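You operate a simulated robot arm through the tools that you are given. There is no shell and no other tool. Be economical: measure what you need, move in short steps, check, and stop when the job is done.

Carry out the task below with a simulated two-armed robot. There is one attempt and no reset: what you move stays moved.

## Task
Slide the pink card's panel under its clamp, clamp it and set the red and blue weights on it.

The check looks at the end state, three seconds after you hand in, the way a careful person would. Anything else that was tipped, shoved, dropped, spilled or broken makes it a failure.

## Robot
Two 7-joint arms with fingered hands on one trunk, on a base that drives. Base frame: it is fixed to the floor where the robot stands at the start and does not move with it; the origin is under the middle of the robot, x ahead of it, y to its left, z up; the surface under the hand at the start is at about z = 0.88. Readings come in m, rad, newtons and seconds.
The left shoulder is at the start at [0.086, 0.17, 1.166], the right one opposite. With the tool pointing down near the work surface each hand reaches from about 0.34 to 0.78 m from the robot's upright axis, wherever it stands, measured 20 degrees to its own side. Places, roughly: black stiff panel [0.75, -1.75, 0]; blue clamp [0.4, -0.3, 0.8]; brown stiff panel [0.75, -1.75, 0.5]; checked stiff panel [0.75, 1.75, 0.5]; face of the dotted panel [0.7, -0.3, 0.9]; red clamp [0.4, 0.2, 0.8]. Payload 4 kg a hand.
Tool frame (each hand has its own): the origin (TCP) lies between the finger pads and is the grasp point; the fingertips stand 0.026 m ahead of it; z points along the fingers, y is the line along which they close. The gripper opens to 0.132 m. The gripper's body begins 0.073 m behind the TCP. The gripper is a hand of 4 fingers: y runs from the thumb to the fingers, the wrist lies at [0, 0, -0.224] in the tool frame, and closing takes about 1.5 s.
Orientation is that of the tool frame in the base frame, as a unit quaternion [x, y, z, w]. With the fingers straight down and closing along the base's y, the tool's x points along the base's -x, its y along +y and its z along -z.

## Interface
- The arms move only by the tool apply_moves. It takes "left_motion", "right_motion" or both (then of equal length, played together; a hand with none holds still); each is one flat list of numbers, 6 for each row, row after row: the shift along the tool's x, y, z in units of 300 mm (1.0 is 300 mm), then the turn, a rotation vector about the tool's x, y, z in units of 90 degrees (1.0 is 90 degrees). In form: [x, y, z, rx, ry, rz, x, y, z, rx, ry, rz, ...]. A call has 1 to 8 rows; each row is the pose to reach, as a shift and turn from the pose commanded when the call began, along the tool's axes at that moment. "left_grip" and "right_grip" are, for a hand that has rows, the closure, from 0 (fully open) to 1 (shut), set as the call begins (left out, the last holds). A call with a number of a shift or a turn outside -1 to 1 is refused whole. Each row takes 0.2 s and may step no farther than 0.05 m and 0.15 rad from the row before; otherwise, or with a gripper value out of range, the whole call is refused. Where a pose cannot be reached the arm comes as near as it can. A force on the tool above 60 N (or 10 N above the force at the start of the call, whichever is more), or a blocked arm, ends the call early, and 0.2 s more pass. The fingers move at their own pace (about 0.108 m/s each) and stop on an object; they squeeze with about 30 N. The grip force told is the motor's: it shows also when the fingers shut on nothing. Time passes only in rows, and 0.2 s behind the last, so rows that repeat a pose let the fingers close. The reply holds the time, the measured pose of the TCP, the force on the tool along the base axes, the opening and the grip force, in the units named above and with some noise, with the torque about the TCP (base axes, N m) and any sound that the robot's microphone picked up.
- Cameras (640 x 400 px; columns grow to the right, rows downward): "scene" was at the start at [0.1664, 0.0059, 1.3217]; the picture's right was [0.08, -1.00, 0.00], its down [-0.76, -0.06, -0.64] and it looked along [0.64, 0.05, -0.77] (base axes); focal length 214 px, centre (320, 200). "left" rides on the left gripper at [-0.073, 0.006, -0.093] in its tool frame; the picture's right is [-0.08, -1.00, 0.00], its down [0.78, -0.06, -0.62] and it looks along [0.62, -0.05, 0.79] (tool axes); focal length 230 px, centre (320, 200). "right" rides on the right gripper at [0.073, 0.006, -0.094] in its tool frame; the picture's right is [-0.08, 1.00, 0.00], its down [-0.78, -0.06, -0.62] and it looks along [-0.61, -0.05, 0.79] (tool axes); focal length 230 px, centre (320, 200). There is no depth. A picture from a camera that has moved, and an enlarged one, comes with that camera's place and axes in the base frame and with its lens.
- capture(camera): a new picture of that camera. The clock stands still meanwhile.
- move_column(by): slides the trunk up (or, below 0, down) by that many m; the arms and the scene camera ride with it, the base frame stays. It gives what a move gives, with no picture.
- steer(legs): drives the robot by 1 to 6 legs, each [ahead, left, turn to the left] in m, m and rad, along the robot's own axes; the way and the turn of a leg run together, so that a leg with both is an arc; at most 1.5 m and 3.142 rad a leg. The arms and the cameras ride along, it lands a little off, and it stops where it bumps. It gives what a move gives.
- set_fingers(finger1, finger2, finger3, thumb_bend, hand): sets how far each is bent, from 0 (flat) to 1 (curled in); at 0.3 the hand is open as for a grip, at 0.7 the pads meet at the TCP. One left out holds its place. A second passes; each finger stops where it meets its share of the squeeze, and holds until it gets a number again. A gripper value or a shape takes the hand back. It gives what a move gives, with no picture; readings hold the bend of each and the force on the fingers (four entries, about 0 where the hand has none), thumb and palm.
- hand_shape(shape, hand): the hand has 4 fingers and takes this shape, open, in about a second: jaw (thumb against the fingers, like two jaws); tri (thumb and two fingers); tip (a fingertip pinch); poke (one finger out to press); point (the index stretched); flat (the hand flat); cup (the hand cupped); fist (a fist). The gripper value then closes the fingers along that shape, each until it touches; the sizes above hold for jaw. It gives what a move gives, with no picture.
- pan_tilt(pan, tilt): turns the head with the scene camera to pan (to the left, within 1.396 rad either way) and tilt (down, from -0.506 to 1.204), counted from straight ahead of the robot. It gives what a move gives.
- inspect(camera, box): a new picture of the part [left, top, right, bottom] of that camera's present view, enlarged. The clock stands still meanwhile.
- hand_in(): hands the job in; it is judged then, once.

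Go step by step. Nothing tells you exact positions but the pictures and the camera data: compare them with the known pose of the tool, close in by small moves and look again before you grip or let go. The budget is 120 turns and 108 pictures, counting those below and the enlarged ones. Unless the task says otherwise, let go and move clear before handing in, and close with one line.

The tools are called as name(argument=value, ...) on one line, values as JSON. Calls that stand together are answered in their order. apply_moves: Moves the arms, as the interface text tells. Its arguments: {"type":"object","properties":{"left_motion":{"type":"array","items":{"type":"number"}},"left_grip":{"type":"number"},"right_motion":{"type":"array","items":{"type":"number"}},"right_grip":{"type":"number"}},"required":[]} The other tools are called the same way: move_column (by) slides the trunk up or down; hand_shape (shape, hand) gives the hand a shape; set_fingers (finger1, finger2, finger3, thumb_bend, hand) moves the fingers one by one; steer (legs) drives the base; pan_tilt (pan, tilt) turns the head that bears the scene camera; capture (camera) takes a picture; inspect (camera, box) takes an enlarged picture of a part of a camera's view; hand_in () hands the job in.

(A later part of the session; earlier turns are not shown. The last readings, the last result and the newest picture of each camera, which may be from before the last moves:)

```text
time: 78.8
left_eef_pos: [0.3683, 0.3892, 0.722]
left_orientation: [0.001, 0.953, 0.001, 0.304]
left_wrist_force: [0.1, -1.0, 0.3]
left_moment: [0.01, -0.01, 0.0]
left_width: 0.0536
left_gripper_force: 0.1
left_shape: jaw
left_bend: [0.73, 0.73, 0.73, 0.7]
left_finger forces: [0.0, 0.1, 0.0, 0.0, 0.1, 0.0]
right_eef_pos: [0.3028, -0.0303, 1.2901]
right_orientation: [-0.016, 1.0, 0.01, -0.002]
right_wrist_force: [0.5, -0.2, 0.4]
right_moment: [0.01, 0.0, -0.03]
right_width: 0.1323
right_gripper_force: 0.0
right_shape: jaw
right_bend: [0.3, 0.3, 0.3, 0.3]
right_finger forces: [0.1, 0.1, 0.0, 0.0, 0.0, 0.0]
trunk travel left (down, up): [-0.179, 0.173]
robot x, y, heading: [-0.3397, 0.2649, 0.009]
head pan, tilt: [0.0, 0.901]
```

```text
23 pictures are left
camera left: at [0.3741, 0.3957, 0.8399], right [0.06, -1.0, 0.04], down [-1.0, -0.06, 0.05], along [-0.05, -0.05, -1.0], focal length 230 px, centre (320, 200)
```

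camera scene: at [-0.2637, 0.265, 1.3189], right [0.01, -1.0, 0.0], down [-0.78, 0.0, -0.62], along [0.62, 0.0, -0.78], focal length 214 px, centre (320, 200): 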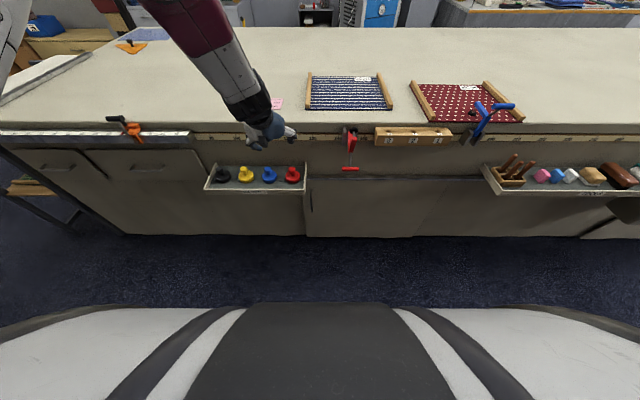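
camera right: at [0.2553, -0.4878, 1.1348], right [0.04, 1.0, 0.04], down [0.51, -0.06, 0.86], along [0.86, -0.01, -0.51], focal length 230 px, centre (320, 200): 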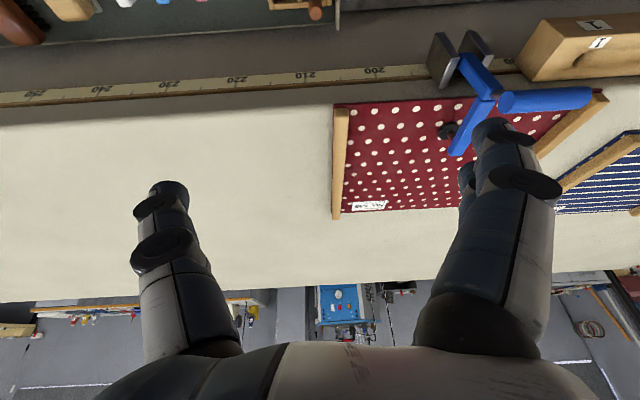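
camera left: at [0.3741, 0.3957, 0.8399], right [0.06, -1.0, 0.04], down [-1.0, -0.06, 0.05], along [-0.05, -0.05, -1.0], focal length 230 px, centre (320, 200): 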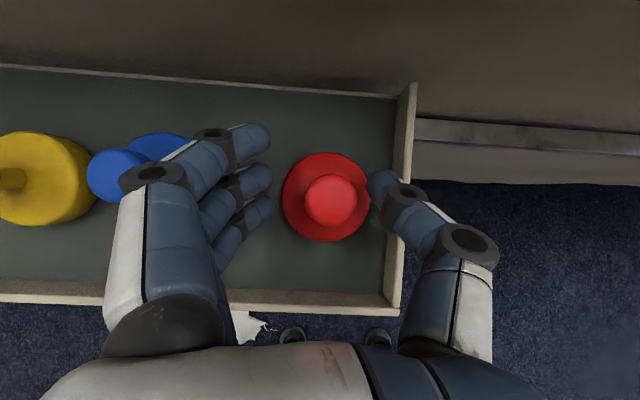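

apply_moves(left_motion=[0.01, -0.005, 0.022, 0, 0, 0])

apply_moves(left_motion=[0, 0, 0, 0, 0, 0, 0, 0, 0, 0, 0, 0, 0, 0, 0, 0, 0, 0, 0, 0, 0, 0, 0, 0, 0, 0, 0, 0, 0, 0], left_grip=1)

apply_moves(left_motion=[0.03, 0, -0.04, 0, 0, 0, 0.06, 0, -0.08, 0, 0, 0, 0.06, 0, -0.08, 0, 0, 0])

capture(camera="left")

```text
time: 79.2
left_eef_pos: [0.3698, 0.3885, 0.7164]
left_orientation: [0.001, 0.953, 0.001, 0.303]
left_wrist_force: [-0.1, -0.3, -0.6]
left_moment: [-0.02, -0.02, -0.06]
left_width: 0.0536
left_gripper_force: 0.1
left_shape: jaw
left_bend: [0.73, 0.73, 0.73, 0.7]
left_finger forces: [0.0, 0.0, 0.1, 0.0, 0.1, 0.1]
right_eef_pos: [0.3038, -0.0309, 1.2896]
right_orientation: [-0.016, 1.0, 0.009, -0.001]
right_wrist_force: [0.4, 0.4, 0.5]
right_moment: [-0.01, -0.01, 0.0]
right_width: 0.1321
right_gripper_force: 0.1
right_shape: jaw
right_bend: [0.3, 0.3, 0.3, 0.3]
right_finger forces: [0.0, 0.0, 0.0, 0.0, 0.1, 0.0]
trunk travel left (down, up): [-0.179, 0.173]
robot x, y, heading: [-0.3447, 0.2626, 0.006]
head pan, tilt: [0.0, 0.901]
```

```text
time: 80.4
left_eef_pos: [0.37, 0.3894, 0.7165]
left_orientation: [0.0, 0.953, 0.001, 0.303]
left_wrist_force: [0.9, 4.3, 3.3]
left_moment: [0.41, -0.04, 0.01]
left_width: 0.0091
left_gripper_force: 29.6
left_shape: jaw
left_bend: [0.68, 0.64, 0.73, 0.75]
left_finger forces: [0.0, 23.5, 10.3, 0.0, 23.3, 0.1]
right_eef_pos: [0.3011, -0.0292, 1.2901]
right_orientation: [-0.016, 1.0, 0.008, -0.002]
right_wrist_force: [0.1, 0.1, 0.7]
right_moment: [-0.01, 0.02, -0.04]
right_width: 0.1319
right_gripper_force: 0.0
right_shape: jaw
right_bend: [0.3, 0.3, 0.3, 0.3]
right_finger forces: [0.0, 0.1, 0.0, 0.0, 0.1, 0.0]
trunk travel left (down, up): [-0.179, 0.173]
robot x, y, heading: [-0.342, 0.264, 0.007]
head pan, tilt: [0.0, 0.901]
```

```text
time: 81.2
left_eef_pos: [0.3435, 0.3888, 0.7248]
left_orientation: [0.002, 0.953, 0.0, 0.303]
left_wrist_force: [1.1, -0.9, 0.1]
left_moment: [-0.02, -0.02, 0.0]
left_width: 0.0029
left_gripper_force: 30.2
left_shape: jaw
left_bend: [0.68, 0.61, 0.76, 0.74]
left_finger forces: [0.1, 0.0, 0.1, 0.1, 1.3, 0.0]
right_eef_pos: [0.3035, -0.0314, 1.2898]
right_orientation: [-0.016, 1.0, 0.008, -0.002]
right_wrist_force: [0.5, 0.2, -0.3]
right_moment: [-0.01, -0.01, -0.01]
right_width: 0.1318
right_gripper_force: 0.0
right_shape: jaw
right_bend: [0.3, 0.3, 0.3, 0.3]
right_finger forces: [0.0, 0.0, 0.1, 0.0, 0.1, 0.1]
trunk travel left (down, up): [-0.179, 0.173]
robot x, y, heading: [-0.3401, 0.265, 0.009]
head pan, tilt: [0.0, 0.901]
```

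```text
22 pictures are left
camera left: at [0.3482, 0.3942, 0.8427], right [0.06, -1.0, 0.04], down [-1.0, -0.06, 0.05], along [-0.05, -0.05, -1.0], focal length 230 px, centre (320, 200)
```

left: 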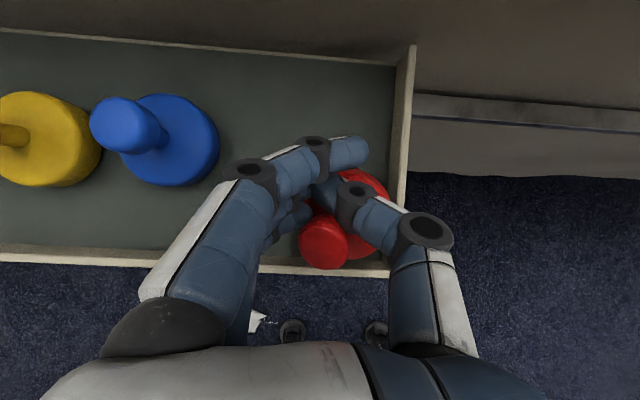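

The fingers slipped off the knob. I open the hand, rise straight up and look at the red weight.

apply_moves(left_motion=[0, 0, 0, 0, 0, 0, 0, 0, 0, 0, 0, 0, 0, 0, 0, 0, 0, 0, -0.07, 0, -0.1, 0, 0, 0, -0.14, 0, -0.2, 0, 0, 0], left_grip=0.5)

capture(camera="left")

inspect(camera="scene", box=[190, 140, 320, 230])

```text
time: 82.4
left_eef_pos: [0.3419, 0.3872, 0.7973]
left_orientation: [0.001, 0.953, 0.001, 0.303]
left_wrist_force: [0.2, -0.5, 0.3]
left_moment: [0.02, 0.01, 0.03]
left_width: 0.0655
left_gripper_force: 0.0
left_shape: jaw
left_bend: [0.73, 0.73, 0.73, 0.7]
left_finger forces: [0.0, 0.1, 0.1, 0.0, 0.0, 0.1]
right_eef_pos: [0.3025, -0.0314, 1.2914]
right_orientation: [-0.016, 1.0, 0.009, -0.003]
right_wrist_force: [-0.3, 0.2, 0.3]
right_moment: [0.03, -0.02, -0.01]
right_width: 0.132
right_gripper_force: 0.0
right_shape: jaw
right_bend: [0.3, 0.3, 0.3, 0.3]
right_finger forces: [0.0, 0.1, 0.0, 0.0, 0.0, 0.0]
trunk travel left (down, up): [-0.179, 0.173]
robot x, y, heading: [-0.3428, 0.2612, 0.004]
head pan, tilt: [0.0, 0.901]
```

```text
21 pictures are left
camera left: at [0.3474, 0.3934, 0.9148], right [0.06, -1.0, 0.04], down [-1.0, -0.06, 0.05], along [-0.05, -0.05, -1.0], focal length 230 px, centre (320, 200)
```

left: 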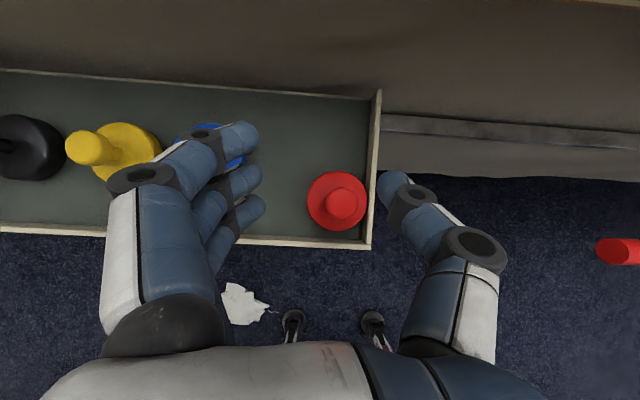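

```text
4.44 times, centred on (255, 185) of scene
camera zoom: at [-0.1759, 0.2653, 1.3189], right [0.01, -1.0, 0.0], down [-0.78, -0.01, -0.62], along [0.62, 0.0, -0.78], focal length 953 px, centre (609, 267)
```

zoom: 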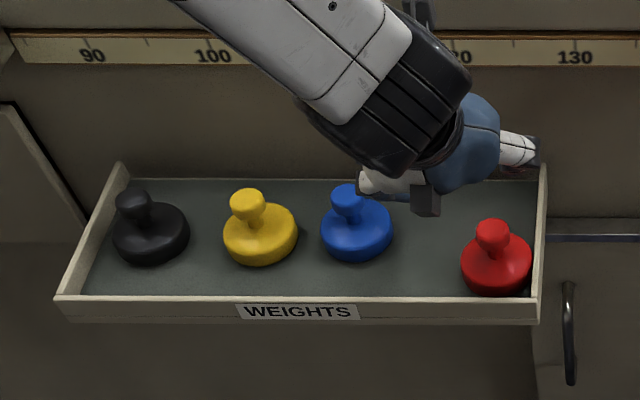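

Red is still upright, just moved to the tray's front corner: knob at about (0.336, 0.365). I re-approach with the knob centred under the middle finger, slightly higher so the pads bear on the knob's head.

apply_moves(left_motion=[0.06, -0.05, 0.06, 0, 0, 0, 0.12, -0.054, 0.12, 0, 0, 0, 0.15, -0.054, 0.16, 0, 0, 0, 0.184, -0.054, 0.194, 0, 0, 0, 0.184, -0.054, 0.194, 0, 0, 0], left_grip=0.6)

capture(camera="left")

```text
time: 83.6
left_eef_pos: [0.3306, 0.3709, 0.7163]
left_orientation: [0.0, 0.953, 0.001, 0.303]
left_wrist_force: [-0.6, -1.0, -0.3]
left_moment: [-0.01, -0.03, 0.0]
left_width: 0.0536
left_gripper_force: 0.0
left_shape: jaw
left_bend: [0.73, 0.73, 0.73, 0.7]
left_finger forces: [0.0, 0.1, 0.1, 0.0, 0.0, 0.0]
right_eef_pos: [0.3026, -0.0304, 1.2899]
right_orientation: [-0.015, 1.0, 0.008, -0.002]
right_wrist_force: [0.3, 0.6, 0.1]
right_moment: [0.01, -0.03, 0.03]
right_width: 0.1317
right_gripper_force: 0.0
right_shape: jaw
right_bend: [0.3, 0.3, 0.3, 0.3]
right_finger forces: [0.1, 0.1, 0.1, 0.0, 0.0, 0.1]
trunk travel left (down, up): [-0.179, 0.173]
robot x, y, heading: [-0.3408, 0.2656, 0.011]
head pan, tilt: [0.0, 0.901]
```

```text
19 pictures are left
camera left: at [0.3351, 0.3768, 0.8341], right [0.06, -1.0, 0.04], down [-1.0, -0.06, 0.05], along [-0.05, -0.05, -1.0], focal length 230 px, centre (320, 200)
```

left: 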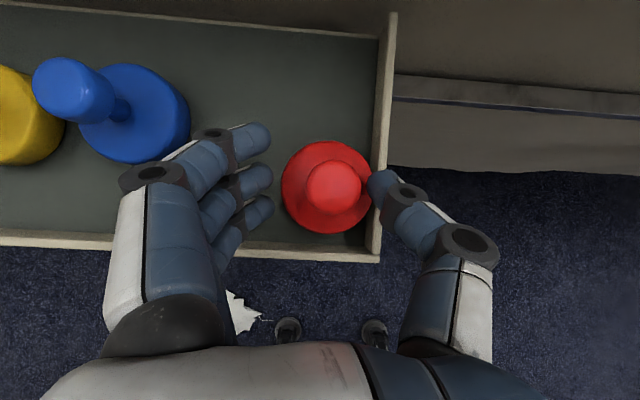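

The knob is aligned with the thumb and middle finger. I close and lift straight up.

apply_moves(left_motion=[0, 0, 0, 0, 0, 0, 0, 0, 0, 0, 0, 0, 0, 0, 0, 0, 0, 0, 0, 0, 0, 0, 0, 0, 0, 0, 0, 0, 0, 0], left_grip=1)

apply_moves(left_motion=[-0.02, 0, -0.028, 0, 0, 0, -0.04, 0, -0.055, 0, 0, 0, -0.06, 0, -0.083, 0, 0, 0, -0.08, 0, -0.11, 0, 0, 0])

capture(camera="left")

```text
time: 84.8
left_eef_pos: [0.3302, 0.3724, 0.7165]
left_orientation: [0.001, 0.953, 0.0, 0.303]
left_wrist_force: [-1.5, 4.9, 5.2]
left_moment: [0.45, 0.05, 0.01]
left_width: 0.0124
left_gripper_force: 29.7
left_shape: jaw
left_bend: [0.65, 0.66, 0.73, 0.73]
left_finger forces: [5.1, 12.1, 9.7, 0.0, 22.7, 0.0]
right_eef_pos: [0.303, -0.0313, 1.2901]
right_orientation: [-0.016, 1.0, 0.008, -0.003]
right_wrist_force: [0.5, -0.2, -1.2]
right_moment: [0.01, 0.01, -0.01]
right_width: 0.1319
right_gripper_force: 0.0
right_shape: jaw
right_bend: [0.3, 0.3, 0.3, 0.3]
right_finger forces: [0.1, 0.1, 0.1, 0.1, 0.0, 0.0]
trunk travel left (down, up): [-0.179, 0.173]
robot x, y, heading: [-0.3442, 0.2647, 0.01]
head pan, tilt: [0.0, 0.901]
```

```text
time: 85.8
left_eef_pos: [0.3307, 0.372, 0.7568]
left_orientation: [0.002, 0.953, 0.0, 0.303]
left_wrist_force: [-0.4, 0.3, -4.3]
left_moment: [0.02, 0.01, 0.01]
left_width: 0.007
left_gripper_force: 29.9
left_shape: jaw
left_bend: [0.68, 0.62, 0.76, 0.73]
left_finger forces: [0.1, 15.6, 3.3, 0.1, 19.5, 0.0]
right_eef_pos: [0.3045, -0.03, 1.2892]
right_orientation: [-0.016, 1.0, 0.009, -0.001]
right_wrist_force: [0.6, 0.1, -0.1]
right_moment: [0.02, 0.0, -0.03]
right_width: 0.1322
right_gripper_force: 0.1
right_shape: jaw
right_bend: [0.3, 0.3, 0.3, 0.3]
right_finger forces: [0.0, 0.0, 0.0, 0.1, 0.1, 0.0]
trunk travel left (down, up): [-0.179, 0.173]
robot x, y, heading: [-0.3407, 0.263, 0.006]
head pan, tilt: [0.0, 0.901]
```

```text
18 pictures are left
camera left: at [0.336, 0.3777, 0.8758], right [0.06, -1.0, 0.04], down [-1.0, -0.06, 0.05], along [-0.05, -0.05, -1.0], focal length 230 px, centre (320, 200)
```

left: 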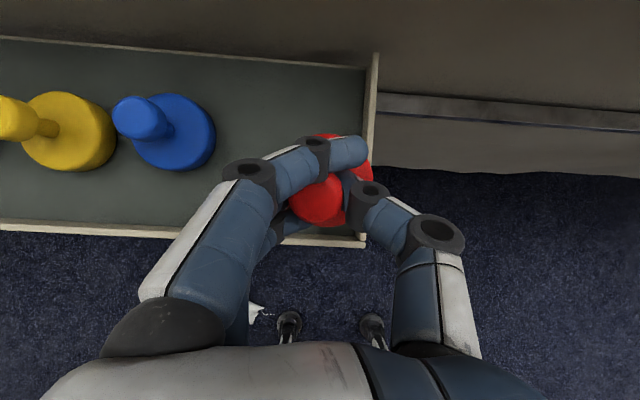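

Red is held by its knob (about 0.45 kg). I lift it straight up well above bench level.

apply_moves(left_motion=[-0.08, 0, -0.115, 0, 0, 0, -0.16, 0, -0.23, 0, 0, 0, -0.24, 0, -0.345, 0, 0, 0, -0.32, 0, -0.46, 0, 0, 0, -0.4, 0, -0.575, 0, 0, 0, -0.5, 0, -0.71, 0, 0, 0, -0.5, 0, -0.71, 0, 0, 0])

capture(camera="scene")

```text
refused: row 6 steps farther than a row can; nothing moved
```

```text
17 pictures are left
camera scene: at [-0.1752, 0.2654, 1.3187], right [0.01, -1.0, 0.0], down [-0.78, -0.01, -0.62], along [0.62, 0.0, -0.78], focal length 214 px, centre (320, 200)
```

scene: 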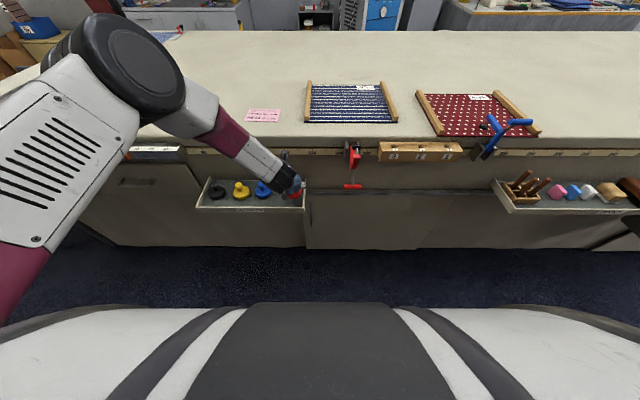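

apply_moves(left_motion=[-0.08, 0, -0.115, 0, 0, 0, -0.16, 0, -0.23, 0, 0, 0, -0.24, 0, -0.345, 0, 0, 0, -0.32, 0, -0.46, 0, 0, 0, -0.4, 0, -0.575, 0, 0, 0, -0.48, 0, -0.69, 0, 0, 0, -0.52, 0, -0.74, 0, 0, 0, -0.52, 0, -0.74, 0, 0, 0])

inspect(camera="scene", box=[180, 60, 380, 220])

```text
time: 87.6
left_eef_pos: [0.3302, 0.3738, 1.0294]
left_orientation: [0.001, 0.953, 0.0, 0.303]
left_wrist_force: [0.5, -0.5, -4.8]
left_moment: [0.02, 0.1, -0.01]
left_width: 0.0073
left_gripper_force: 29.5
left_shape: jaw
left_bend: [0.68, 0.62, 0.76, 0.73]
left_finger forces: [0.1, 15.7, 3.2, 0.1, 19.4, 0.1]
right_eef_pos: [0.3035, -0.0301, 1.2897]
right_orientation: [-0.015, 1.0, 0.008, -0.002]
right_wrist_force: [0.4, -0.6, 0.0]
right_moment: [0.0, 0.04, 0.0]
right_width: 0.1321
right_gripper_force: 0.0
right_shape: jaw
right_bend: [0.3, 0.3, 0.3, 0.3]
right_finger forces: [0.1, 0.1, 0.0, 0.0, 0.0, 0.0]
trunk travel left (down, up): [-0.179, 0.173]
robot x, y, heading: [-0.3441, 0.2666, 0.005]
head pan, tilt: [0.0, 0.901]
```

```text
2.50 times, centred on (280, 140) of scene
camera zoom: at [-0.1748, 0.2654, 1.3186], right [0.01, -1.0, 0.0], down [-0.78, -0.01, -0.62], along [0.62, 0.0, -0.78], focal length 536 px, centre (420, 350)
```

zoom: 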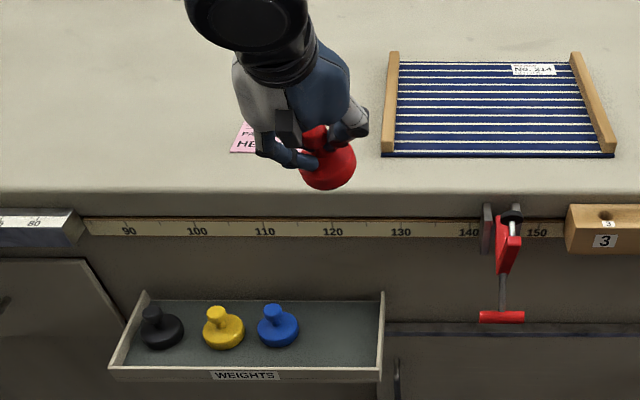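

Red hangs clear. Keeping the arm still, I drive forward 0.26 m and then 0.59 m right to bring it over the left half of the dotted panel.

steer(legs=[[0.26, 0, 0], [0, -0.594, 0]])

inspect(camera="scene", box=[160, 40, 480, 240])

```text
time: 94.7
left_eef_pos: [0.5927, -0.2193, 1.0281]
left_orientation: [0.008, 0.953, -0.002, 0.303]
left_wrist_force: [-0.4, 0.1, -4.8]
left_moment: [0.01, 0.04, -0.01]
left_width: 0.0073
left_gripper_force: 30.5
left_shape: jaw
left_bend: [0.68, 0.62, 0.76, 0.73]
left_finger forces: [0.1, 15.7, 3.0, 0.1, 19.3, 0.0]
right_eef_pos: [0.5598, -0.6223, 1.2892]
right_orientation: [-0.01, 1.0, 0.009, -0.002]
right_wrist_force: [0.2, 0.5, -0.1]
right_moment: [-0.02, 0.0, -0.04]
right_width: 0.1321
right_gripper_force: 0.1
right_shape: jaw
right_bend: [0.3, 0.3, 0.3, 0.3]
right_finger forces: [0.1, 0.1, 0.0, 0.0, 0.0, 0.0]
trunk travel left (down, up): [-0.179, 0.173]
robot x, y, heading: [-0.0763, -0.3177, -0.004]
head pan, tilt: [0.0, 0.901]
```

```text
2.00 times, centred on (320, 140) of scene
camera zoom: at [0.0849, -0.321, 1.3187], right [-0.01, -1.0, 0.0], down [-0.78, 0.0, -0.62], along [0.62, 0.0, -0.78], focal length 429 px, centre (320, 320)
```

zoom: 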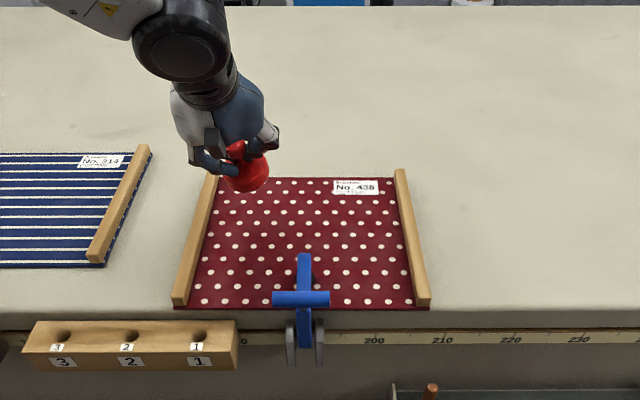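

apply_moves(left_motion=[0.012, -0.01, 0.07, 0, 0, 0, 0.025, -0.02, 0.14, 0, 0, 0, 0.037, -0.02, 0.21, 0, 0, 0, 0.037, -0.02, 0.21, 0, 0, 0])

inspect(camera="scene", box=[220, 80, 340, 180])

```text
time: 95.7
left_eef_pos: [0.6174, -0.2273, 0.9703]
left_orientation: [0.007, 0.953, -0.001, 0.303]
left_wrist_force: [-0.7, 0.2, -4.9]
left_moment: [0.01, 0.04, -0.03]
left_width: 0.007
left_gripper_force: 29.5
left_shape: jaw
left_bend: [0.68, 0.62, 0.76, 0.73]
left_finger forces: [0.1, 15.7, 3.2, 0.0, 19.2, 0.1]
right_eef_pos: [0.5597, -0.6229, 1.2899]
right_orientation: [-0.009, 1.0, 0.008, -0.003]
right_wrist_force: [-0.8, 0.7, 0.0]
right_moment: [-0.02, 0.01, -0.07]
right_width: 0.1319
right_gripper_force: 0.0
right_shape: jaw
right_bend: [0.3, 0.3, 0.3, 0.3]
right_finger forces: [0.0, 0.0, 0.1, 0.0, 0.0, 0.1]
trunk travel left (down, up): [-0.179, 0.173]
robot x, y, heading: [-0.0808, -0.32, 0.002]
head pan, tilt: [0.0, 0.901]
```

```text
4.00 times, centred on (280, 130) of scene
camera zoom: at [0.0844, -0.3209, 1.3188], right [-0.01, -1.0, 0.0], down [-0.78, 0.0, -0.62], along [0.62, 0.0, -0.78], focal length 858 px, centre (480, 480)
```

zoom: 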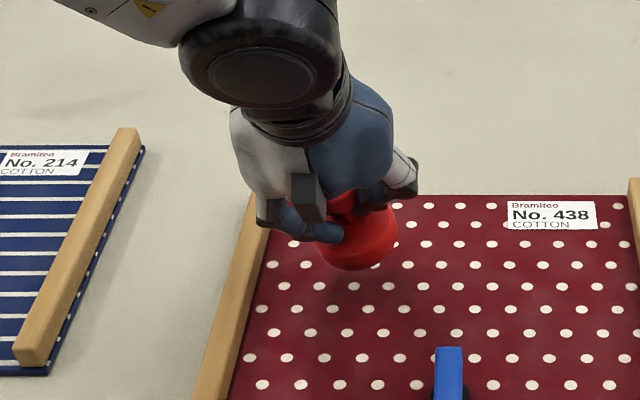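

apply_moves(left_motion=[0.01, 0, 0.0136, 0, 0, 0, 0.019, 0, 0.027, 0, 0, 0, 0.029, 0, 0.041, 0, 0, 0])

apply_moves(left_motion=[0.01, 0, 0.0136, 0, 0, 0])

apply_moves(left_motion=[0.008, 0, 0.011, 0, 0, 0])

```text
time: 96.5
left_eef_pos: [0.6183, -0.2268, 0.9558]
left_orientation: [0.008, 0.953, -0.001, 0.303]
left_wrist_force: [0.0, 0.8, -5.0]
left_moment: [0.03, 0.05, 0.02]
left_width: 0.007
left_gripper_force: 29.9
left_shape: jaw
left_bend: [0.68, 0.62, 0.76, 0.73]
left_finger forces: [0.1, 15.7, 3.2, 0.1, 19.2, 0.1]
right_eef_pos: [0.5594, -0.6222, 1.2909]
right_orientation: [-0.01, 1.0, 0.008, -0.003]
right_wrist_force: [1.0, -0.7, -0.1]
right_moment: [-0.01, 0.0, 0.02]
right_width: 0.1319
right_gripper_force: 0.1
right_shape: jaw
right_bend: [0.3, 0.3, 0.3, 0.3]
right_finger forces: [0.0, 0.0, 0.0, 0.1, 0.1, 0.0]
trunk travel left (down, up): [-0.179, 0.173]
robot x, y, heading: [-0.0797, -0.3231, -0.006]
head pan, tilt: [0.0, 0.901]
```

```text
time: 96.9
left_eef_pos: [0.6177, -0.2249, 0.9511]
left_orientation: [0.006, 0.953, -0.001, 0.302]
left_wrist_force: [0.0, -0.4, -4.7]
left_moment: [0.0, 0.06, 0.0]
left_width: 0.0069
left_gripper_force: 30.1
left_shape: jaw
left_bend: [0.68, 0.62, 0.76, 0.73]
left_finger forces: [0.2, 15.8, 3.2, 0.0, 19.3, 0.0]
right_eef_pos: [0.5607, -0.6237, 1.2894]
right_orientation: [-0.009, 1.0, 0.008, -0.002]
right_wrist_force: [0.5, 0.1, 0.4]
right_moment: [0.0, 0.02, -0.02]
right_width: 0.1318
right_gripper_force: 0.1
right_shape: jaw
right_bend: [0.3, 0.3, 0.3, 0.3]
right_finger forces: [0.1, 0.0, 0.0, 0.0, 0.0, 0.0]
trunk travel left (down, up): [-0.179, 0.173]
robot x, y, heading: [-0.0836, -0.3201, -0.008]
head pan, tilt: [0.0, 0.901]
```

```text
time: 97.3
left_eef_pos: [0.617, -0.2248, 0.9465]
left_orientation: [0.007, 0.953, -0.001, 0.302]
left_wrist_force: [0.3, -0.3, -4.9]
left_moment: [0.06, 0.04, -0.02]
left_width: 0.0071
left_gripper_force: 30.2
left_shape: jaw
left_bend: [0.68, 0.62, 0.76, 0.73]
left_finger forces: [0.1, 15.7, 3.3, 0.0, 19.2, 0.0]
right_eef_pos: [0.5594, -0.6228, 1.2885]
right_orientation: [-0.01, 1.0, 0.008, -0.003]
right_wrist_force: [0.4, 0.1, -0.2]
right_moment: [-0.01, -0.02, -0.03]
right_width: 0.1319
right_gripper_force: 0.0
right_shape: jaw
right_bend: [0.3, 0.3, 0.3, 0.3]
right_finger forces: [0.1, 0.1, 0.1, 0.1, 0.0, 0.1]
trunk travel left (down, up): [-0.179, 0.173]
robot x, y, heading: [-0.0839, -0.3176, -0.007]
head pan, tilt: [0.0, 0.901]
```

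apply_moves(left_motion=[0.008, 0, 0.011, 0, 0, 0])

apply_moves(left_motion=[0.008, 0, 0.011, 0, 0, 0])

inspect(camera="scene", box=[220, 80, 340, 180])

```text
time: 97.7
left_eef_pos: [0.6171, -0.2243, 0.9435]
left_orientation: [0.007, 0.953, -0.002, 0.303]
left_wrist_force: [-0.7, 0.5, -2.4]
left_moment: [0.05, 0.07, -0.02]
left_width: 0.0073
left_gripper_force: 29.9
left_shape: jaw
left_bend: [0.68, 0.62, 0.77, 0.73]
left_finger forces: [0.2, 15.3, 4.5, 0.0, 19.8, 0.0]
right_eef_pos: [0.5586, -0.6226, 1.2901]
right_orientation: [-0.01, 1.0, 0.008, -0.002]
right_wrist_force: [-0.6, 0.0, 0.9]
right_moment: [0.02, 0.03, -0.03]
right_width: 0.132
right_gripper_force: 0.0
right_shape: jaw
right_bend: [0.3, 0.3, 0.3, 0.3]
right_finger forces: [0.0, 0.0, 0.1, 0.0, 0.0, 0.1]
trunk travel left (down, up): [-0.179, 0.173]
robot x, y, heading: [-0.0842, -0.3204, -0.008]
head pan, tilt: [0.0, 0.901]
```

```text
time: 98.1
left_eef_pos: [0.6184, -0.2265, 0.9429]
left_orientation: [0.007, 0.952, -0.001, 0.306]
left_wrist_force: [0.5, 0.9, 10.7]
left_moment: [0.24, 0.11, -0.02]
left_width: 0.0076
left_gripper_force: 30.1
left_shape: jaw
left_bend: [0.68, 0.62, 0.77, 0.73]
left_finger forces: [0.8, 15.8, 11.1, 0.0, 20.9, 0.0]
right_eef_pos: [0.5594, -0.623, 1.2904]
right_orientation: [-0.009, 1.0, 0.009, -0.001]
right_wrist_force: [0.3, 0.6, -0.4]
right_moment: [-0.01, -0.01, 0.02]
right_width: 0.1321
right_gripper_force: 0.0
right_shape: jaw
right_bend: [0.3, 0.3, 0.3, 0.3]
right_finger forces: [0.0, 0.0, 0.0, 0.0, 0.0, 0.0]
trunk travel left (down, up): [-0.179, 0.173]
robot x, y, heading: [-0.0827, -0.3176, -0.006]
head pan, tilt: [0.0, 0.901]
```

```text
4.00 times, centred on (280, 130) of scene
camera zoom: at [0.083, -0.321, 1.3194], right [-0.01, -1.0, 0.0], down [-0.78, 0.0, -0.62], along [0.62, 0.0, -0.78], focal length 858 px, centre (480, 480)
```

zoom: 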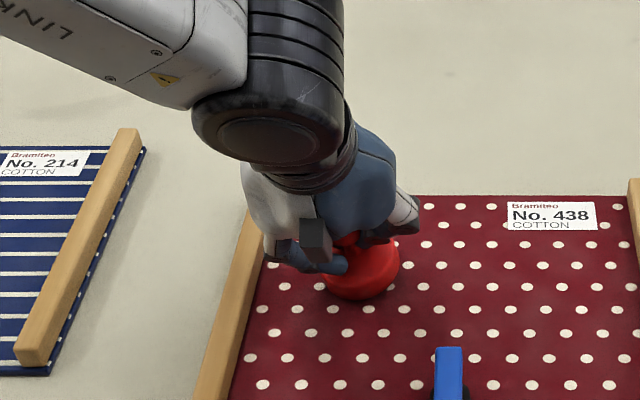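

Red has touched down flat. I release and rise straight up.

apply_moves(left_motion=[0, 0, 0, 0, 0, 0, 0, 0, 0, 0, 0, 0, 0, 0, 0, 0, 0, 0, -0.05, 0, -0.07, 0, 0, 0, -0.12, 0, -0.17, 0, 0, 0, -0.2, 0, -0.28, 0, 0, 0], left_grip=0.5)

inspect(camera="scene", box=[220, 80, 400, 200])

```text
time: 99.5
left_eef_pos: [0.6159, -0.2267, 1.0449]
left_orientation: [0.007, 0.953, -0.001, 0.303]
left_wrist_force: [-0.9, 0.2, 0.8]
left_moment: [0.02, 0.02, 0.0]
left_width: 0.0657
left_gripper_force: 0.1
left_shape: jaw
left_bend: [0.73, 0.73, 0.73, 0.7]
left_finger forces: [0.0, 0.0, 0.1, 0.1, 0.0, 0.0]
right_eef_pos: [0.5585, -0.6224, 1.2911]
right_orientation: [-0.01, 1.0, 0.008, -0.003]
right_wrist_force: [-0.2, 0.5, -0.5]
right_moment: [0.01, 0.0, 0.0]
right_width: 0.1318
right_gripper_force: 0.0
right_shape: jaw
right_bend: [0.3, 0.3, 0.3, 0.3]
right_finger forces: [0.0, 0.0, 0.0, 0.0, 0.1, 0.1]
trunk travel left (down, up): [-0.179, 0.173]
robot x, y, heading: [-0.0828, -0.3223, -0.001]
head pan, tilt: [0.0, 0.901]
```

```text
3.33 times, centred on (310, 140) of scene
camera zoom: at [0.0838, -0.3208, 1.3189], right [-0.01, -1.0, 0.0], down [-0.78, 0.0, -0.62], along [0.62, 0.0, -0.78], focal length 715 px, centre (353, 400)
```

zoom: 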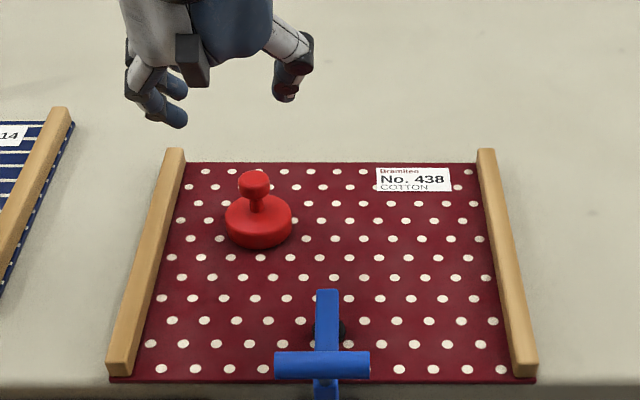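

Red stands flat on the panel. Now I return to the tray for blue, whose knob is at about (0.373, 0.488, 0.72).

steer(legs=[[0, 0.71, 0], [-0.25, 0, 0]])

capture(camera="left")

```text
time: 107.5
left_eef_pos: [0.3752, 0.4825, 1.0441]
left_orientation: [0.007, 0.953, -0.001, 0.303]
left_wrist_force: [-0.4, -0.5, 0.3]
left_moment: [0.01, 0.01, 0.01]
left_width: 0.0654
left_gripper_force: 0.1
left_shape: jaw
left_bend: [0.73, 0.73, 0.73, 0.7]
left_finger forces: [0.1, 0.0, 0.0, 0.1, 0.0, 0.0]
right_eef_pos: [0.3172, 0.0865, 1.29]
right_orientation: [-0.01, 1.0, 0.009, -0.002]
right_wrist_force: [-0.7, 0.0, -0.5]
right_moment: [-0.03, -0.01, -0.01]
right_width: 0.1319
right_gripper_force: 0.1
right_shape: jaw
right_bend: [0.3, 0.3, 0.3, 0.3]
right_finger forces: [0.0, 0.1, 0.0, 0.0, 0.0, 0.0]
trunk travel left (down, up): [-0.179, 0.173]
robot x, y, heading: [-0.3253, 0.387, -0.004]
head pan, tilt: [0.0, 0.901]
```

```text
11 pictures are left
camera left: at [0.3803, 0.4874, 1.161], right [0.05, -1.0, 0.04], down [-1.0, -0.05, 0.05], along [-0.05, -0.05, -1.0], focal length 230 px, centre (320, 200)
```

left: 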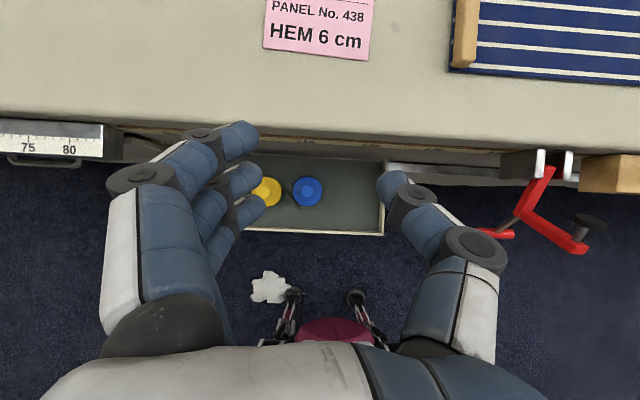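

apply_moves(left_motion=[0.08, 0.005, 0.108, 0, 0, 0, 0.163, 0.01, 0.217, 0, 0, 0, 0.245, 0.013, 0.325, -0.002, 0, -0.004, 0.326, 0.017, 0.433, -0.002, 0, -0.004, 0.408, 0.022, 0.542, -0.004, 0, -0.0085, 0.489, 0.026, 0.65, -0.004, 0, -0.0085, 0.489, 0.026, 0.65, -0.004, 0, -0.0085], left_grip=0.5)

capture(camera="left")

```text
time: 109.1
left_eef_pos: [0.3676, 0.4901, 0.7991]
left_orientation: [-0.002, 0.953, 0.0, 0.303]
left_wrist_force: [0.9, 0.5, 0.7]
left_moment: [-0.01, -0.01, 0.0]
left_width: 0.0654
left_gripper_force: 0.1
left_shape: jaw
left_bend: [0.73, 0.73, 0.73, 0.7]
left_finger forces: [0.1, 0.1, 0.0, 0.0, 0.0, 0.0]
right_eef_pos: [0.3178, 0.086, 1.2905]
right_orientation: [-0.012, 1.0, 0.008, -0.002]
right_wrist_force: [-0.4, 0.9, 0.6]
right_moment: [-0.02, -0.02, -0.01]
right_width: 0.132
right_gripper_force: 0.1
right_shape: jaw
right_bend: [0.3, 0.3, 0.3, 0.3]
right_finger forces: [0.0, 0.0, 0.0, 0.0, 0.0, 0.0]
trunk travel left (down, up): [-0.179, 0.173]
robot x, y, heading: [-0.3223, 0.3891, -0.005]
head pan, tilt: [0.0, 0.901]
```

```text
10 pictures are left
camera left: at [0.3728, 0.4959, 0.9164], right [0.07, -1.0, 0.05], down [-1.0, -0.06, 0.05], along [-0.05, -0.05, -1.0], focal length 230 px, centre (320, 200)
```

left: 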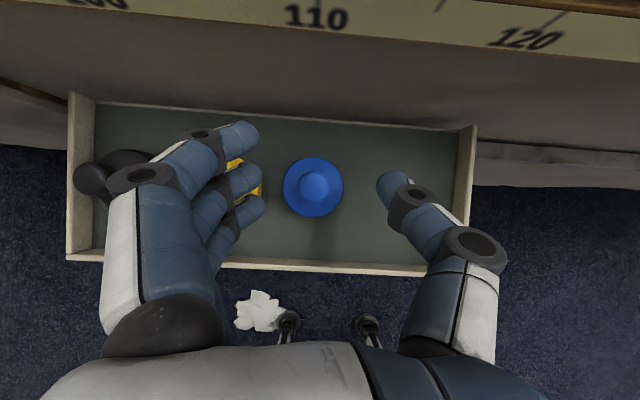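

apply_moves(left_motion=[0, 0.008, 0, 0, 0, 0, 0.05, 0.008, 0.08, 0, 0, 0, 0.1, 0.008, 0.15, 0, 0, 0, 0.152, 0.008, 0.23, 0, 0, 0, 0.152, 0.008, 0.23, 0, 0, 0], left_grip=0.6)

capture(camera="left")

```text
time: 110.3
left_eef_pos: [0.3712, 0.491, 0.719]
left_orientation: [-0.001, 0.953, -0.001, 0.304]
left_wrist_force: [-0.8, -0.1, 0.6]
left_moment: [-0.03, -0.01, -0.03]
left_width: 0.0535
left_gripper_force: 0.0
left_shape: jaw
left_bend: [0.73, 0.73, 0.73, 0.7]
left_finger forces: [0.0, 0.0, 0.0, 0.1, 0.0, 0.1]
right_eef_pos: [0.3172, 0.0865, 1.2903]
right_orientation: [-0.01, 1.0, 0.009, -0.001]
right_wrist_force: [-0.6, 0.1, 0.9]
right_moment: [-0.03, -0.02, 0.0]
right_width: 0.132
right_gripper_force: 0.0
right_shape: jaw
right_bend: [0.3, 0.3, 0.3, 0.3]
right_finger forces: [0.0, 0.1, 0.0, 0.0, 0.0, 0.0]
trunk travel left (down, up): [-0.179, 0.173]
robot x, y, heading: [-0.3252, 0.3843, -0.006]
head pan, tilt: [0.0, 0.901]
```

```text
9 pictures are left
camera left: at [0.3757, 0.4977, 0.8354], right [0.07, -1.0, 0.05], down [-1.0, -0.06, 0.05], along [-0.05, -0.05, -1.0], focal length 230 px, centre (320, 200)
```

left: 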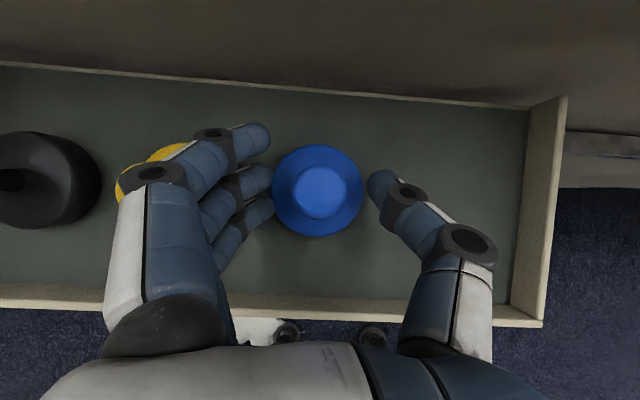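

Aligned as with red. I close and lift straight up.

apply_moves(left_motion=[0.005, 0, 0.007, 0, 0, 0, 0.005, 0, 0.007, 0, 0, 0, 0.005, 0, 0.007, 0, 0, 0, 0.005, 0, 0.007, 0, 0, 0, 0.005, 0, 0.007, 0, 0, 0], left_grip=1)

apply_moves(left_motion=[-0.02, 0, -0.028, 0, 0, 0, -0.04, 0, -0.055, 0, 0, 0, -0.06, 0, -0.083, 0, 0, 0, -0.08, 0, -0.11, 0, 0, 0])

capture(camera="left")

```text
time: 111.5
left_eef_pos: [0.3697, 0.4911, 0.7162]
left_orientation: [-0.001, 0.953, -0.001, 0.304]
left_wrist_force: [1.2, 2.1, 3.5]
left_moment: [0.36, 0.03, 0.02]
left_width: 0.011
left_gripper_force: 30.2
left_shape: jaw
left_bend: [0.66, 0.71, 0.74, 0.74]
left_finger forces: [4.8, 11.8, 10.3, 0.0, 30.2, 0.0]
right_eef_pos: [0.3182, 0.0855, 1.2901]
right_orientation: [-0.011, 1.0, 0.008, -0.002]
right_wrist_force: [0.4, -0.3, 0.1]
right_moment: [-0.04, -0.04, 0.03]
right_width: 0.1322
right_gripper_force: 0.0
right_shape: jaw
right_bend: [0.3, 0.3, 0.3, 0.3]
right_finger forces: [0.1, 0.0, 0.0, 0.0, 0.0, 0.0]
trunk travel left (down, up): [-0.179, 0.173]
robot x, y, heading: [-0.3196, 0.3888, -0.002]
head pan, tilt: [0.0, 0.901]
```

```text
time: 112.5
left_eef_pos: [0.3726, 0.4925, 0.7552]
left_orientation: [-0.001, 0.953, 0.0, 0.302]
left_wrist_force: [0.1, -0.1, -5.3]
left_moment: [0.02, 0.01, -0.02]
left_width: 0.0086
left_gripper_force: 30.7
left_shape: jaw
left_bend: [0.68, 0.7, 0.74, 0.73]
left_finger forces: [0.0, 11.9, 7.9, 0.0, 20.5, 0.1]
right_eef_pos: [0.3186, 0.0857, 1.2891]
right_orientation: [-0.011, 1.0, 0.008, -0.001]
right_wrist_force: [0.0, 0.7, -0.2]
right_moment: [-0.04, -0.01, 0.0]
right_width: 0.1321
right_gripper_force: 0.1
right_shape: jaw
right_bend: [0.3, 0.3, 0.3, 0.3]
right_finger forces: [0.1, 0.1, 0.1, 0.1, 0.0, 0.0]
trunk travel left (down, up): [-0.179, 0.173]
robot x, y, heading: [-0.3196, 0.3904, -0.003]
head pan, tilt: [0.0, 0.901]
```

```text
8 pictures are left
camera left: at [0.3768, 0.4983, 0.8724], right [0.07, -1.0, 0.05], down [-1.0, -0.06, 0.05], along [-0.05, -0.05, -1.0], focal length 230 px, centre (320, 200)
```

left: 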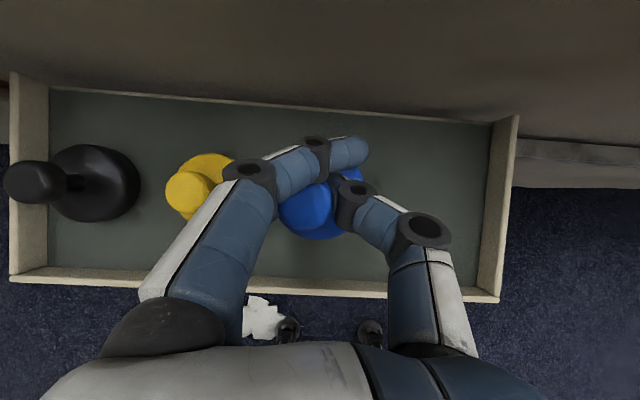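

Blue is held. I lift it to z≈1.07.

apply_moves(left_motion=[-0.075, 0, -0.106, 0, 0, 0, -0.15, 0, -0.212, 0, 0, 0, -0.223, 0, -0.317, 0, 0, 0, -0.297, 0, -0.423, 0, 0, 0, -0.371, 0, -0.528, 0, 0, 0, -0.445, 0, -0.634, 0, 0, 0, -0.52, 0, -0.739, 0, 0, 0, -0.594, 0, -0.845, 0, 0, 0])

steer(legs=[[0.24, 0, 0], [0, -0.868, 0]])

inspect(camera="scene", box=[160, 40, 480, 240])

```text
time: 114.3
left_eef_pos: [0.3699, 0.4922, 1.0643]
left_orientation: [-0.001, 0.953, 0.0, 0.302]
left_wrist_force: [-0.6, -0.1, -4.5]
left_moment: [0.01, -0.01, 0.02]
left_width: 0.0083
left_gripper_force: 29.7
left_shape: jaw
left_bend: [0.68, 0.7, 0.74, 0.74]
left_finger forces: [0.0, 11.8, 7.4, 0.1, 18.5, 0.0]
right_eef_pos: [0.3186, 0.086, 1.2892]
right_orientation: [-0.011, 1.0, 0.009, -0.002]
right_wrist_force: [0.4, 0.6, -0.1]
right_moment: [0.0, -0.02, 0.0]
right_width: 0.1322
right_gripper_force: 0.0
right_shape: jaw
right_bend: [0.3, 0.3, 0.3, 0.3]
right_finger forces: [0.0, 0.0, 0.0, 0.1, 0.0, 0.0]
trunk travel left (down, up): [-0.179, 0.173]
robot x, y, heading: [-0.3247, 0.386, -0.003]
head pan, tilt: [0.0, 0.901]
```

```text
time: 123.8
left_eef_pos: [0.6069, -0.3923, 1.065]
left_orientation: [-0.004, 0.953, 0.001, 0.302]
left_wrist_force: [-0.5, -0.2, -5.1]
left_moment: [0.0, 0.0, 0.01]
left_width: 0.0085
left_gripper_force: 29.9
left_shape: jaw
left_bend: [0.68, 0.7, 0.74, 0.74]
left_finger forces: [0.0, 11.8, 7.1, 0.0, 18.7, 0.0]
right_eef_pos: [0.5569, -0.799, 1.2891]
right_orientation: [-0.013, 1.0, 0.009, -0.003]
right_wrist_force: [0.4, 0.1, -0.3]
right_moment: [-0.02, -0.02, -0.03]
right_width: 0.132
right_gripper_force: 0.1
right_shape: jaw
right_bend: [0.3, 0.3, 0.3, 0.3]
right_finger forces: [0.0, 0.1, 0.0, 0.0, 0.1, 0.0]
trunk travel left (down, up): [-0.179, 0.173]
robot x, y, heading: [-0.0868, -0.5019, 0.001]
head pan, tilt: [0.0, 0.901]
```

```text
2.00 times, centred on (320, 140) of scene
camera zoom: at [0.0796, -0.5004, 1.3187], right [0.0, -1.0, 0.0], down [-0.78, 0.0, -0.62], along [0.62, 0.0, -0.78], focal length 429 px, centre (320, 320)
```

zoom: 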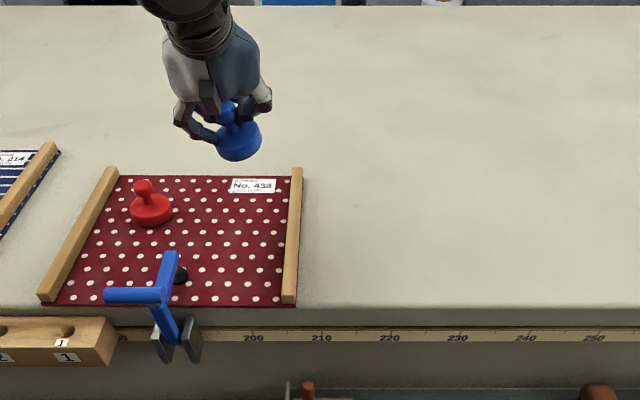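

apply_moves(left_motion=[0.05, 0.03, 0.074, 0, 0, 0, 0.1, 0.067, 0.147, 0, 0, 0, 0.15, 0.067, 0.22, 0, 0, 0, 0.207, 0.067, 0.294, 0, 0, 0, 0.207, 0.067, 0.294, 0, 0, 0])

apply_moves(left_motion=[0.008, 0, 0.0115, 0, 0, 0])

apply_moves(left_motion=[0.008, 0, 0.0115, 0, 0, 0])

inspect(camera="scene", box=[200, 80, 320, 180])

```text
time: 125.0
left_eef_pos: [0.6059, -0.3743, 0.9567]
left_orientation: [-0.004, 0.953, 0.001, 0.302]
left_wrist_force: [0.0, 0.5, -5.2]
left_moment: [-0.01, -0.01, -0.03]
left_width: 0.0083
left_gripper_force: 30.4
left_shape: jaw
left_bend: [0.68, 0.7, 0.74, 0.74]
left_finger forces: [0.1, 11.6, 7.2, 0.0, 19.1, 0.0]
right_eef_pos: [0.5554, -0.7984, 1.2909]
right_orientation: [-0.012, 1.0, 0.009, -0.002]
right_wrist_force: [-0.2, 0.7, 0.2]
right_moment: [0.0, -0.03, -0.02]
right_width: 0.132
right_gripper_force: 0.1
right_shape: jaw
right_bend: [0.3, 0.3, 0.3, 0.3]
right_finger forces: [0.1, 0.0, 0.0, 0.1, 0.1, 0.1]
trunk travel left (down, up): [-0.179, 0.173]
robot x, y, heading: [-0.0843, -0.5002, 0.001]
head pan, tilt: [0.0, 0.901]
```

```text
time: 125.4
left_eef_pos: [0.6069, -0.3736, 0.952]
left_orientation: [-0.003, 0.953, 0.0, 0.303]
left_wrist_force: [-0.7, 0.1, -4.6]
left_moment: [-0.03, 0.03, 0.0]
left_width: 0.0083
left_gripper_force: 30.2
left_shape: jaw
left_bend: [0.68, 0.7, 0.74, 0.74]
left_finger forces: [0.0, 11.5, 7.2, 0.0, 19.1, 0.0]
right_eef_pos: [0.5571, -0.7997, 1.2896]
right_orientation: [-0.012, 1.0, 0.008, -0.003]
right_wrist_force: [-0.1, -0.1, 0.3]
right_moment: [-0.02, -0.01, -0.01]
right_width: 0.132
right_gripper_force: 0.1
right_shape: jaw
right_bend: [0.3, 0.3, 0.3, 0.3]
right_finger forces: [0.0, 0.1, 0.1, 0.0, 0.0, 0.1]
trunk travel left (down, up): [-0.179, 0.173]
robot x, y, heading: [-0.087, -0.5002, 0.004]
head pan, tilt: [0.0, 0.901]
```

```text
time: 125.8
left_eef_pos: [0.6067, -0.373, 0.9481]
left_orientation: [-0.004, 0.953, 0.001, 0.302]
left_wrist_force: [-0.8, -0.6, -4.8]
left_moment: [-0.01, 0.0, 0.01]
left_width: 0.0082
left_gripper_force: 30.4
left_shape: jaw
left_bend: [0.68, 0.7, 0.74, 0.74]
left_finger forces: [0.0, 11.6, 7.2, 0.0, 19.1, 0.0]
right_eef_pos: [0.5564, -0.7995, 1.2893]
right_orientation: [-0.012, 1.0, 0.007, -0.003]
right_wrist_force: [-0.2, 0.4, 0.0]
right_moment: [0.02, 0.02, 0.02]
right_width: 0.1321
right_gripper_force: 0.0
right_shape: jaw
right_bend: [0.3, 0.3, 0.3, 0.3]
right_finger forces: [0.0, 0.0, 0.1, 0.0, 0.0, 0.1]
trunk travel left (down, up): [-0.179, 0.173]
robot x, y, heading: [-0.087, -0.5028, 0.002]
head pan, tilt: [0.0, 0.901]
```

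```text
4.00 times, centred on (260, 130) of scene
camera zoom: at [0.0798, -0.5003, 1.3186], right [0.0, -1.0, 0.0], down [-0.78, 0.0, -0.62], along [0.62, 0.0, -0.78], focal length 858 px, centre (560, 480)
```

zoom: 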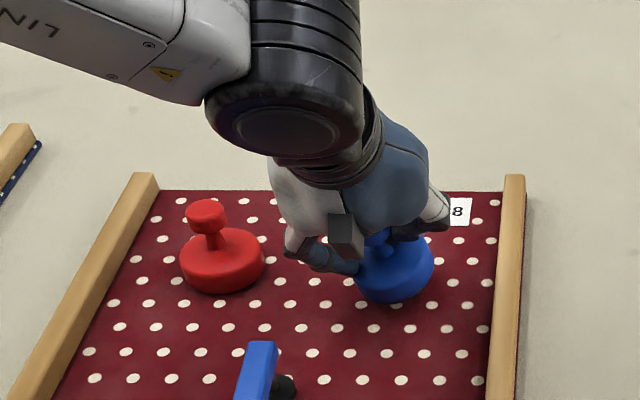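

apply_moves(left_motion=[0.008, 0, 0.0115, 0, 0, 0])

apply_moves(left_motion=[0.006, 0, 0.008, 0, 0, 0])

```text
time: 126.2
left_eef_pos: [0.6069, -0.3713, 0.9439]
left_orientation: [-0.004, 0.953, 0.0, 0.302]
left_wrist_force: [-0.3, 0.3, -3.8]
left_moment: [0.01, 0.01, -0.03]
left_width: 0.0084
left_gripper_force: 30.2
left_shape: jaw
left_bend: [0.68, 0.7, 0.74, 0.74]
left_finger forces: [0.1, 11.6, 7.2, 0.1, 19.1, 0.1]
right_eef_pos: [0.5574, -0.799, 1.2901]
right_orientation: [-0.012, 1.0, 0.008, -0.003]
right_wrist_force: [0.1, -0.2, -0.1]
right_moment: [0.01, -0.03, 0.0]
right_width: 0.1319
right_gripper_force: 0.1
right_shape: jaw
right_bend: [0.3, 0.3, 0.3, 0.3]
right_finger forces: [0.0, 0.0, 0.1, 0.0, 0.0, 0.0]
trunk travel left (down, up): [-0.179, 0.173]
robot x, y, heading: [-0.0864, -0.496, 0.002]
head pan, tilt: [0.0, 0.901]
```

```text
time: 126.6
left_eef_pos: [0.6049, -0.3723, 0.9417]
left_orientation: [-0.004, 0.953, 0.001, 0.303]
left_wrist_force: [0.9, -0.3, -4.2]
left_moment: [0.01, 0.05, -0.01]
left_width: 0.0084
left_gripper_force: 30.2
left_shape: jaw
left_bend: [0.68, 0.7, 0.74, 0.74]
left_finger forces: [0.0, 11.6, 7.1, 0.1, 19.1, 0.0]
right_eef_pos: [0.5558, -0.799, 1.2894]
right_orientation: [-0.011, 1.0, 0.008, -0.003]
right_wrist_force: [0.6, 0.4, -0.4]
right_moment: [0.01, 0.01, -0.01]
right_width: 0.1321
right_gripper_force: 0.0
right_shape: jaw
right_bend: [0.3, 0.3, 0.3, 0.3]
right_finger forces: [0.1, 0.0, 0.1, 0.0, 0.0, 0.0]
trunk travel left (down, up): [-0.179, 0.173]
robot x, y, heading: [-0.0894, -0.5036, 0.002]
head pan, tilt: [0.0, 0.901]
```

apply_moves(left_motion=[0.006, 0, 0.008, 0, 0, 0])

apply_moves(left_motion=[0.004, 0, 0.006, 0, 0, 0])

```text
time: 127.0
left_eef_pos: [0.6058, -0.3729, 0.94]
left_orientation: [-0.004, 0.953, 0.001, 0.304]
left_wrist_force: [1.3, -0.8, 4.7]
left_moment: [0.18, 0.06, -0.03]
left_width: 0.0085
left_gripper_force: 30.0
left_shape: jaw
left_bend: [0.68, 0.7, 0.74, 0.74]
left_finger forces: [0.0, 12.3, 10.3, 0.1, 21.0, 0.1]
right_eef_pos: [0.5548, -0.7979, 1.2903]
right_orientation: [-0.013, 1.0, 0.009, -0.002]
right_wrist_force: [-0.4, -0.1, 0.1]
right_moment: [0.0, -0.02, -0.03]
right_width: 0.1317
right_gripper_force: 0.1
right_shape: jaw
right_bend: [0.3, 0.3, 0.3, 0.3]
right_finger forces: [0.1, 0.0, 0.0, 0.0, 0.1, 0.1]
trunk travel left (down, up): [-0.179, 0.173]
robot x, y, heading: [-0.0862, -0.4985, 0.004]
head pan, tilt: [0.0, 0.901]
```

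```text
time: 127.4
left_eef_pos: [0.6062, -0.3731, 0.9404]
left_orientation: [-0.003, 0.952, 0.0, 0.306]
left_wrist_force: [1.7, -0.2, 15.7]
left_moment: [0.39, 0.04, -0.01]
left_width: 0.0087
left_gripper_force: 30.1
left_shape: jaw
left_bend: [0.68, 0.7, 0.75, 0.74]
left_finger forces: [0.0, 12.5, 13.8, 0.1, 25.7, 0.0]
right_eef_pos: [0.5556, -0.7989, 1.2918]
right_orientation: [-0.013, 1.0, 0.009, -0.001]
right_wrist_force: [0.1, -0.2, -0.1]
right_moment: [0.02, 0.02, -0.04]
right_width: 0.1321
right_gripper_force: 0.1
right_shape: jaw
right_bend: [0.3, 0.3, 0.3, 0.3]
right_finger forces: [0.0, 0.0, 0.0, 0.1, 0.0, 0.0]
trunk travel left (down, up): [-0.179, 0.173]
robot x, y, heading: [-0.0904, -0.4991, -0.002]
head pan, tilt: [0.0, 0.901]
```

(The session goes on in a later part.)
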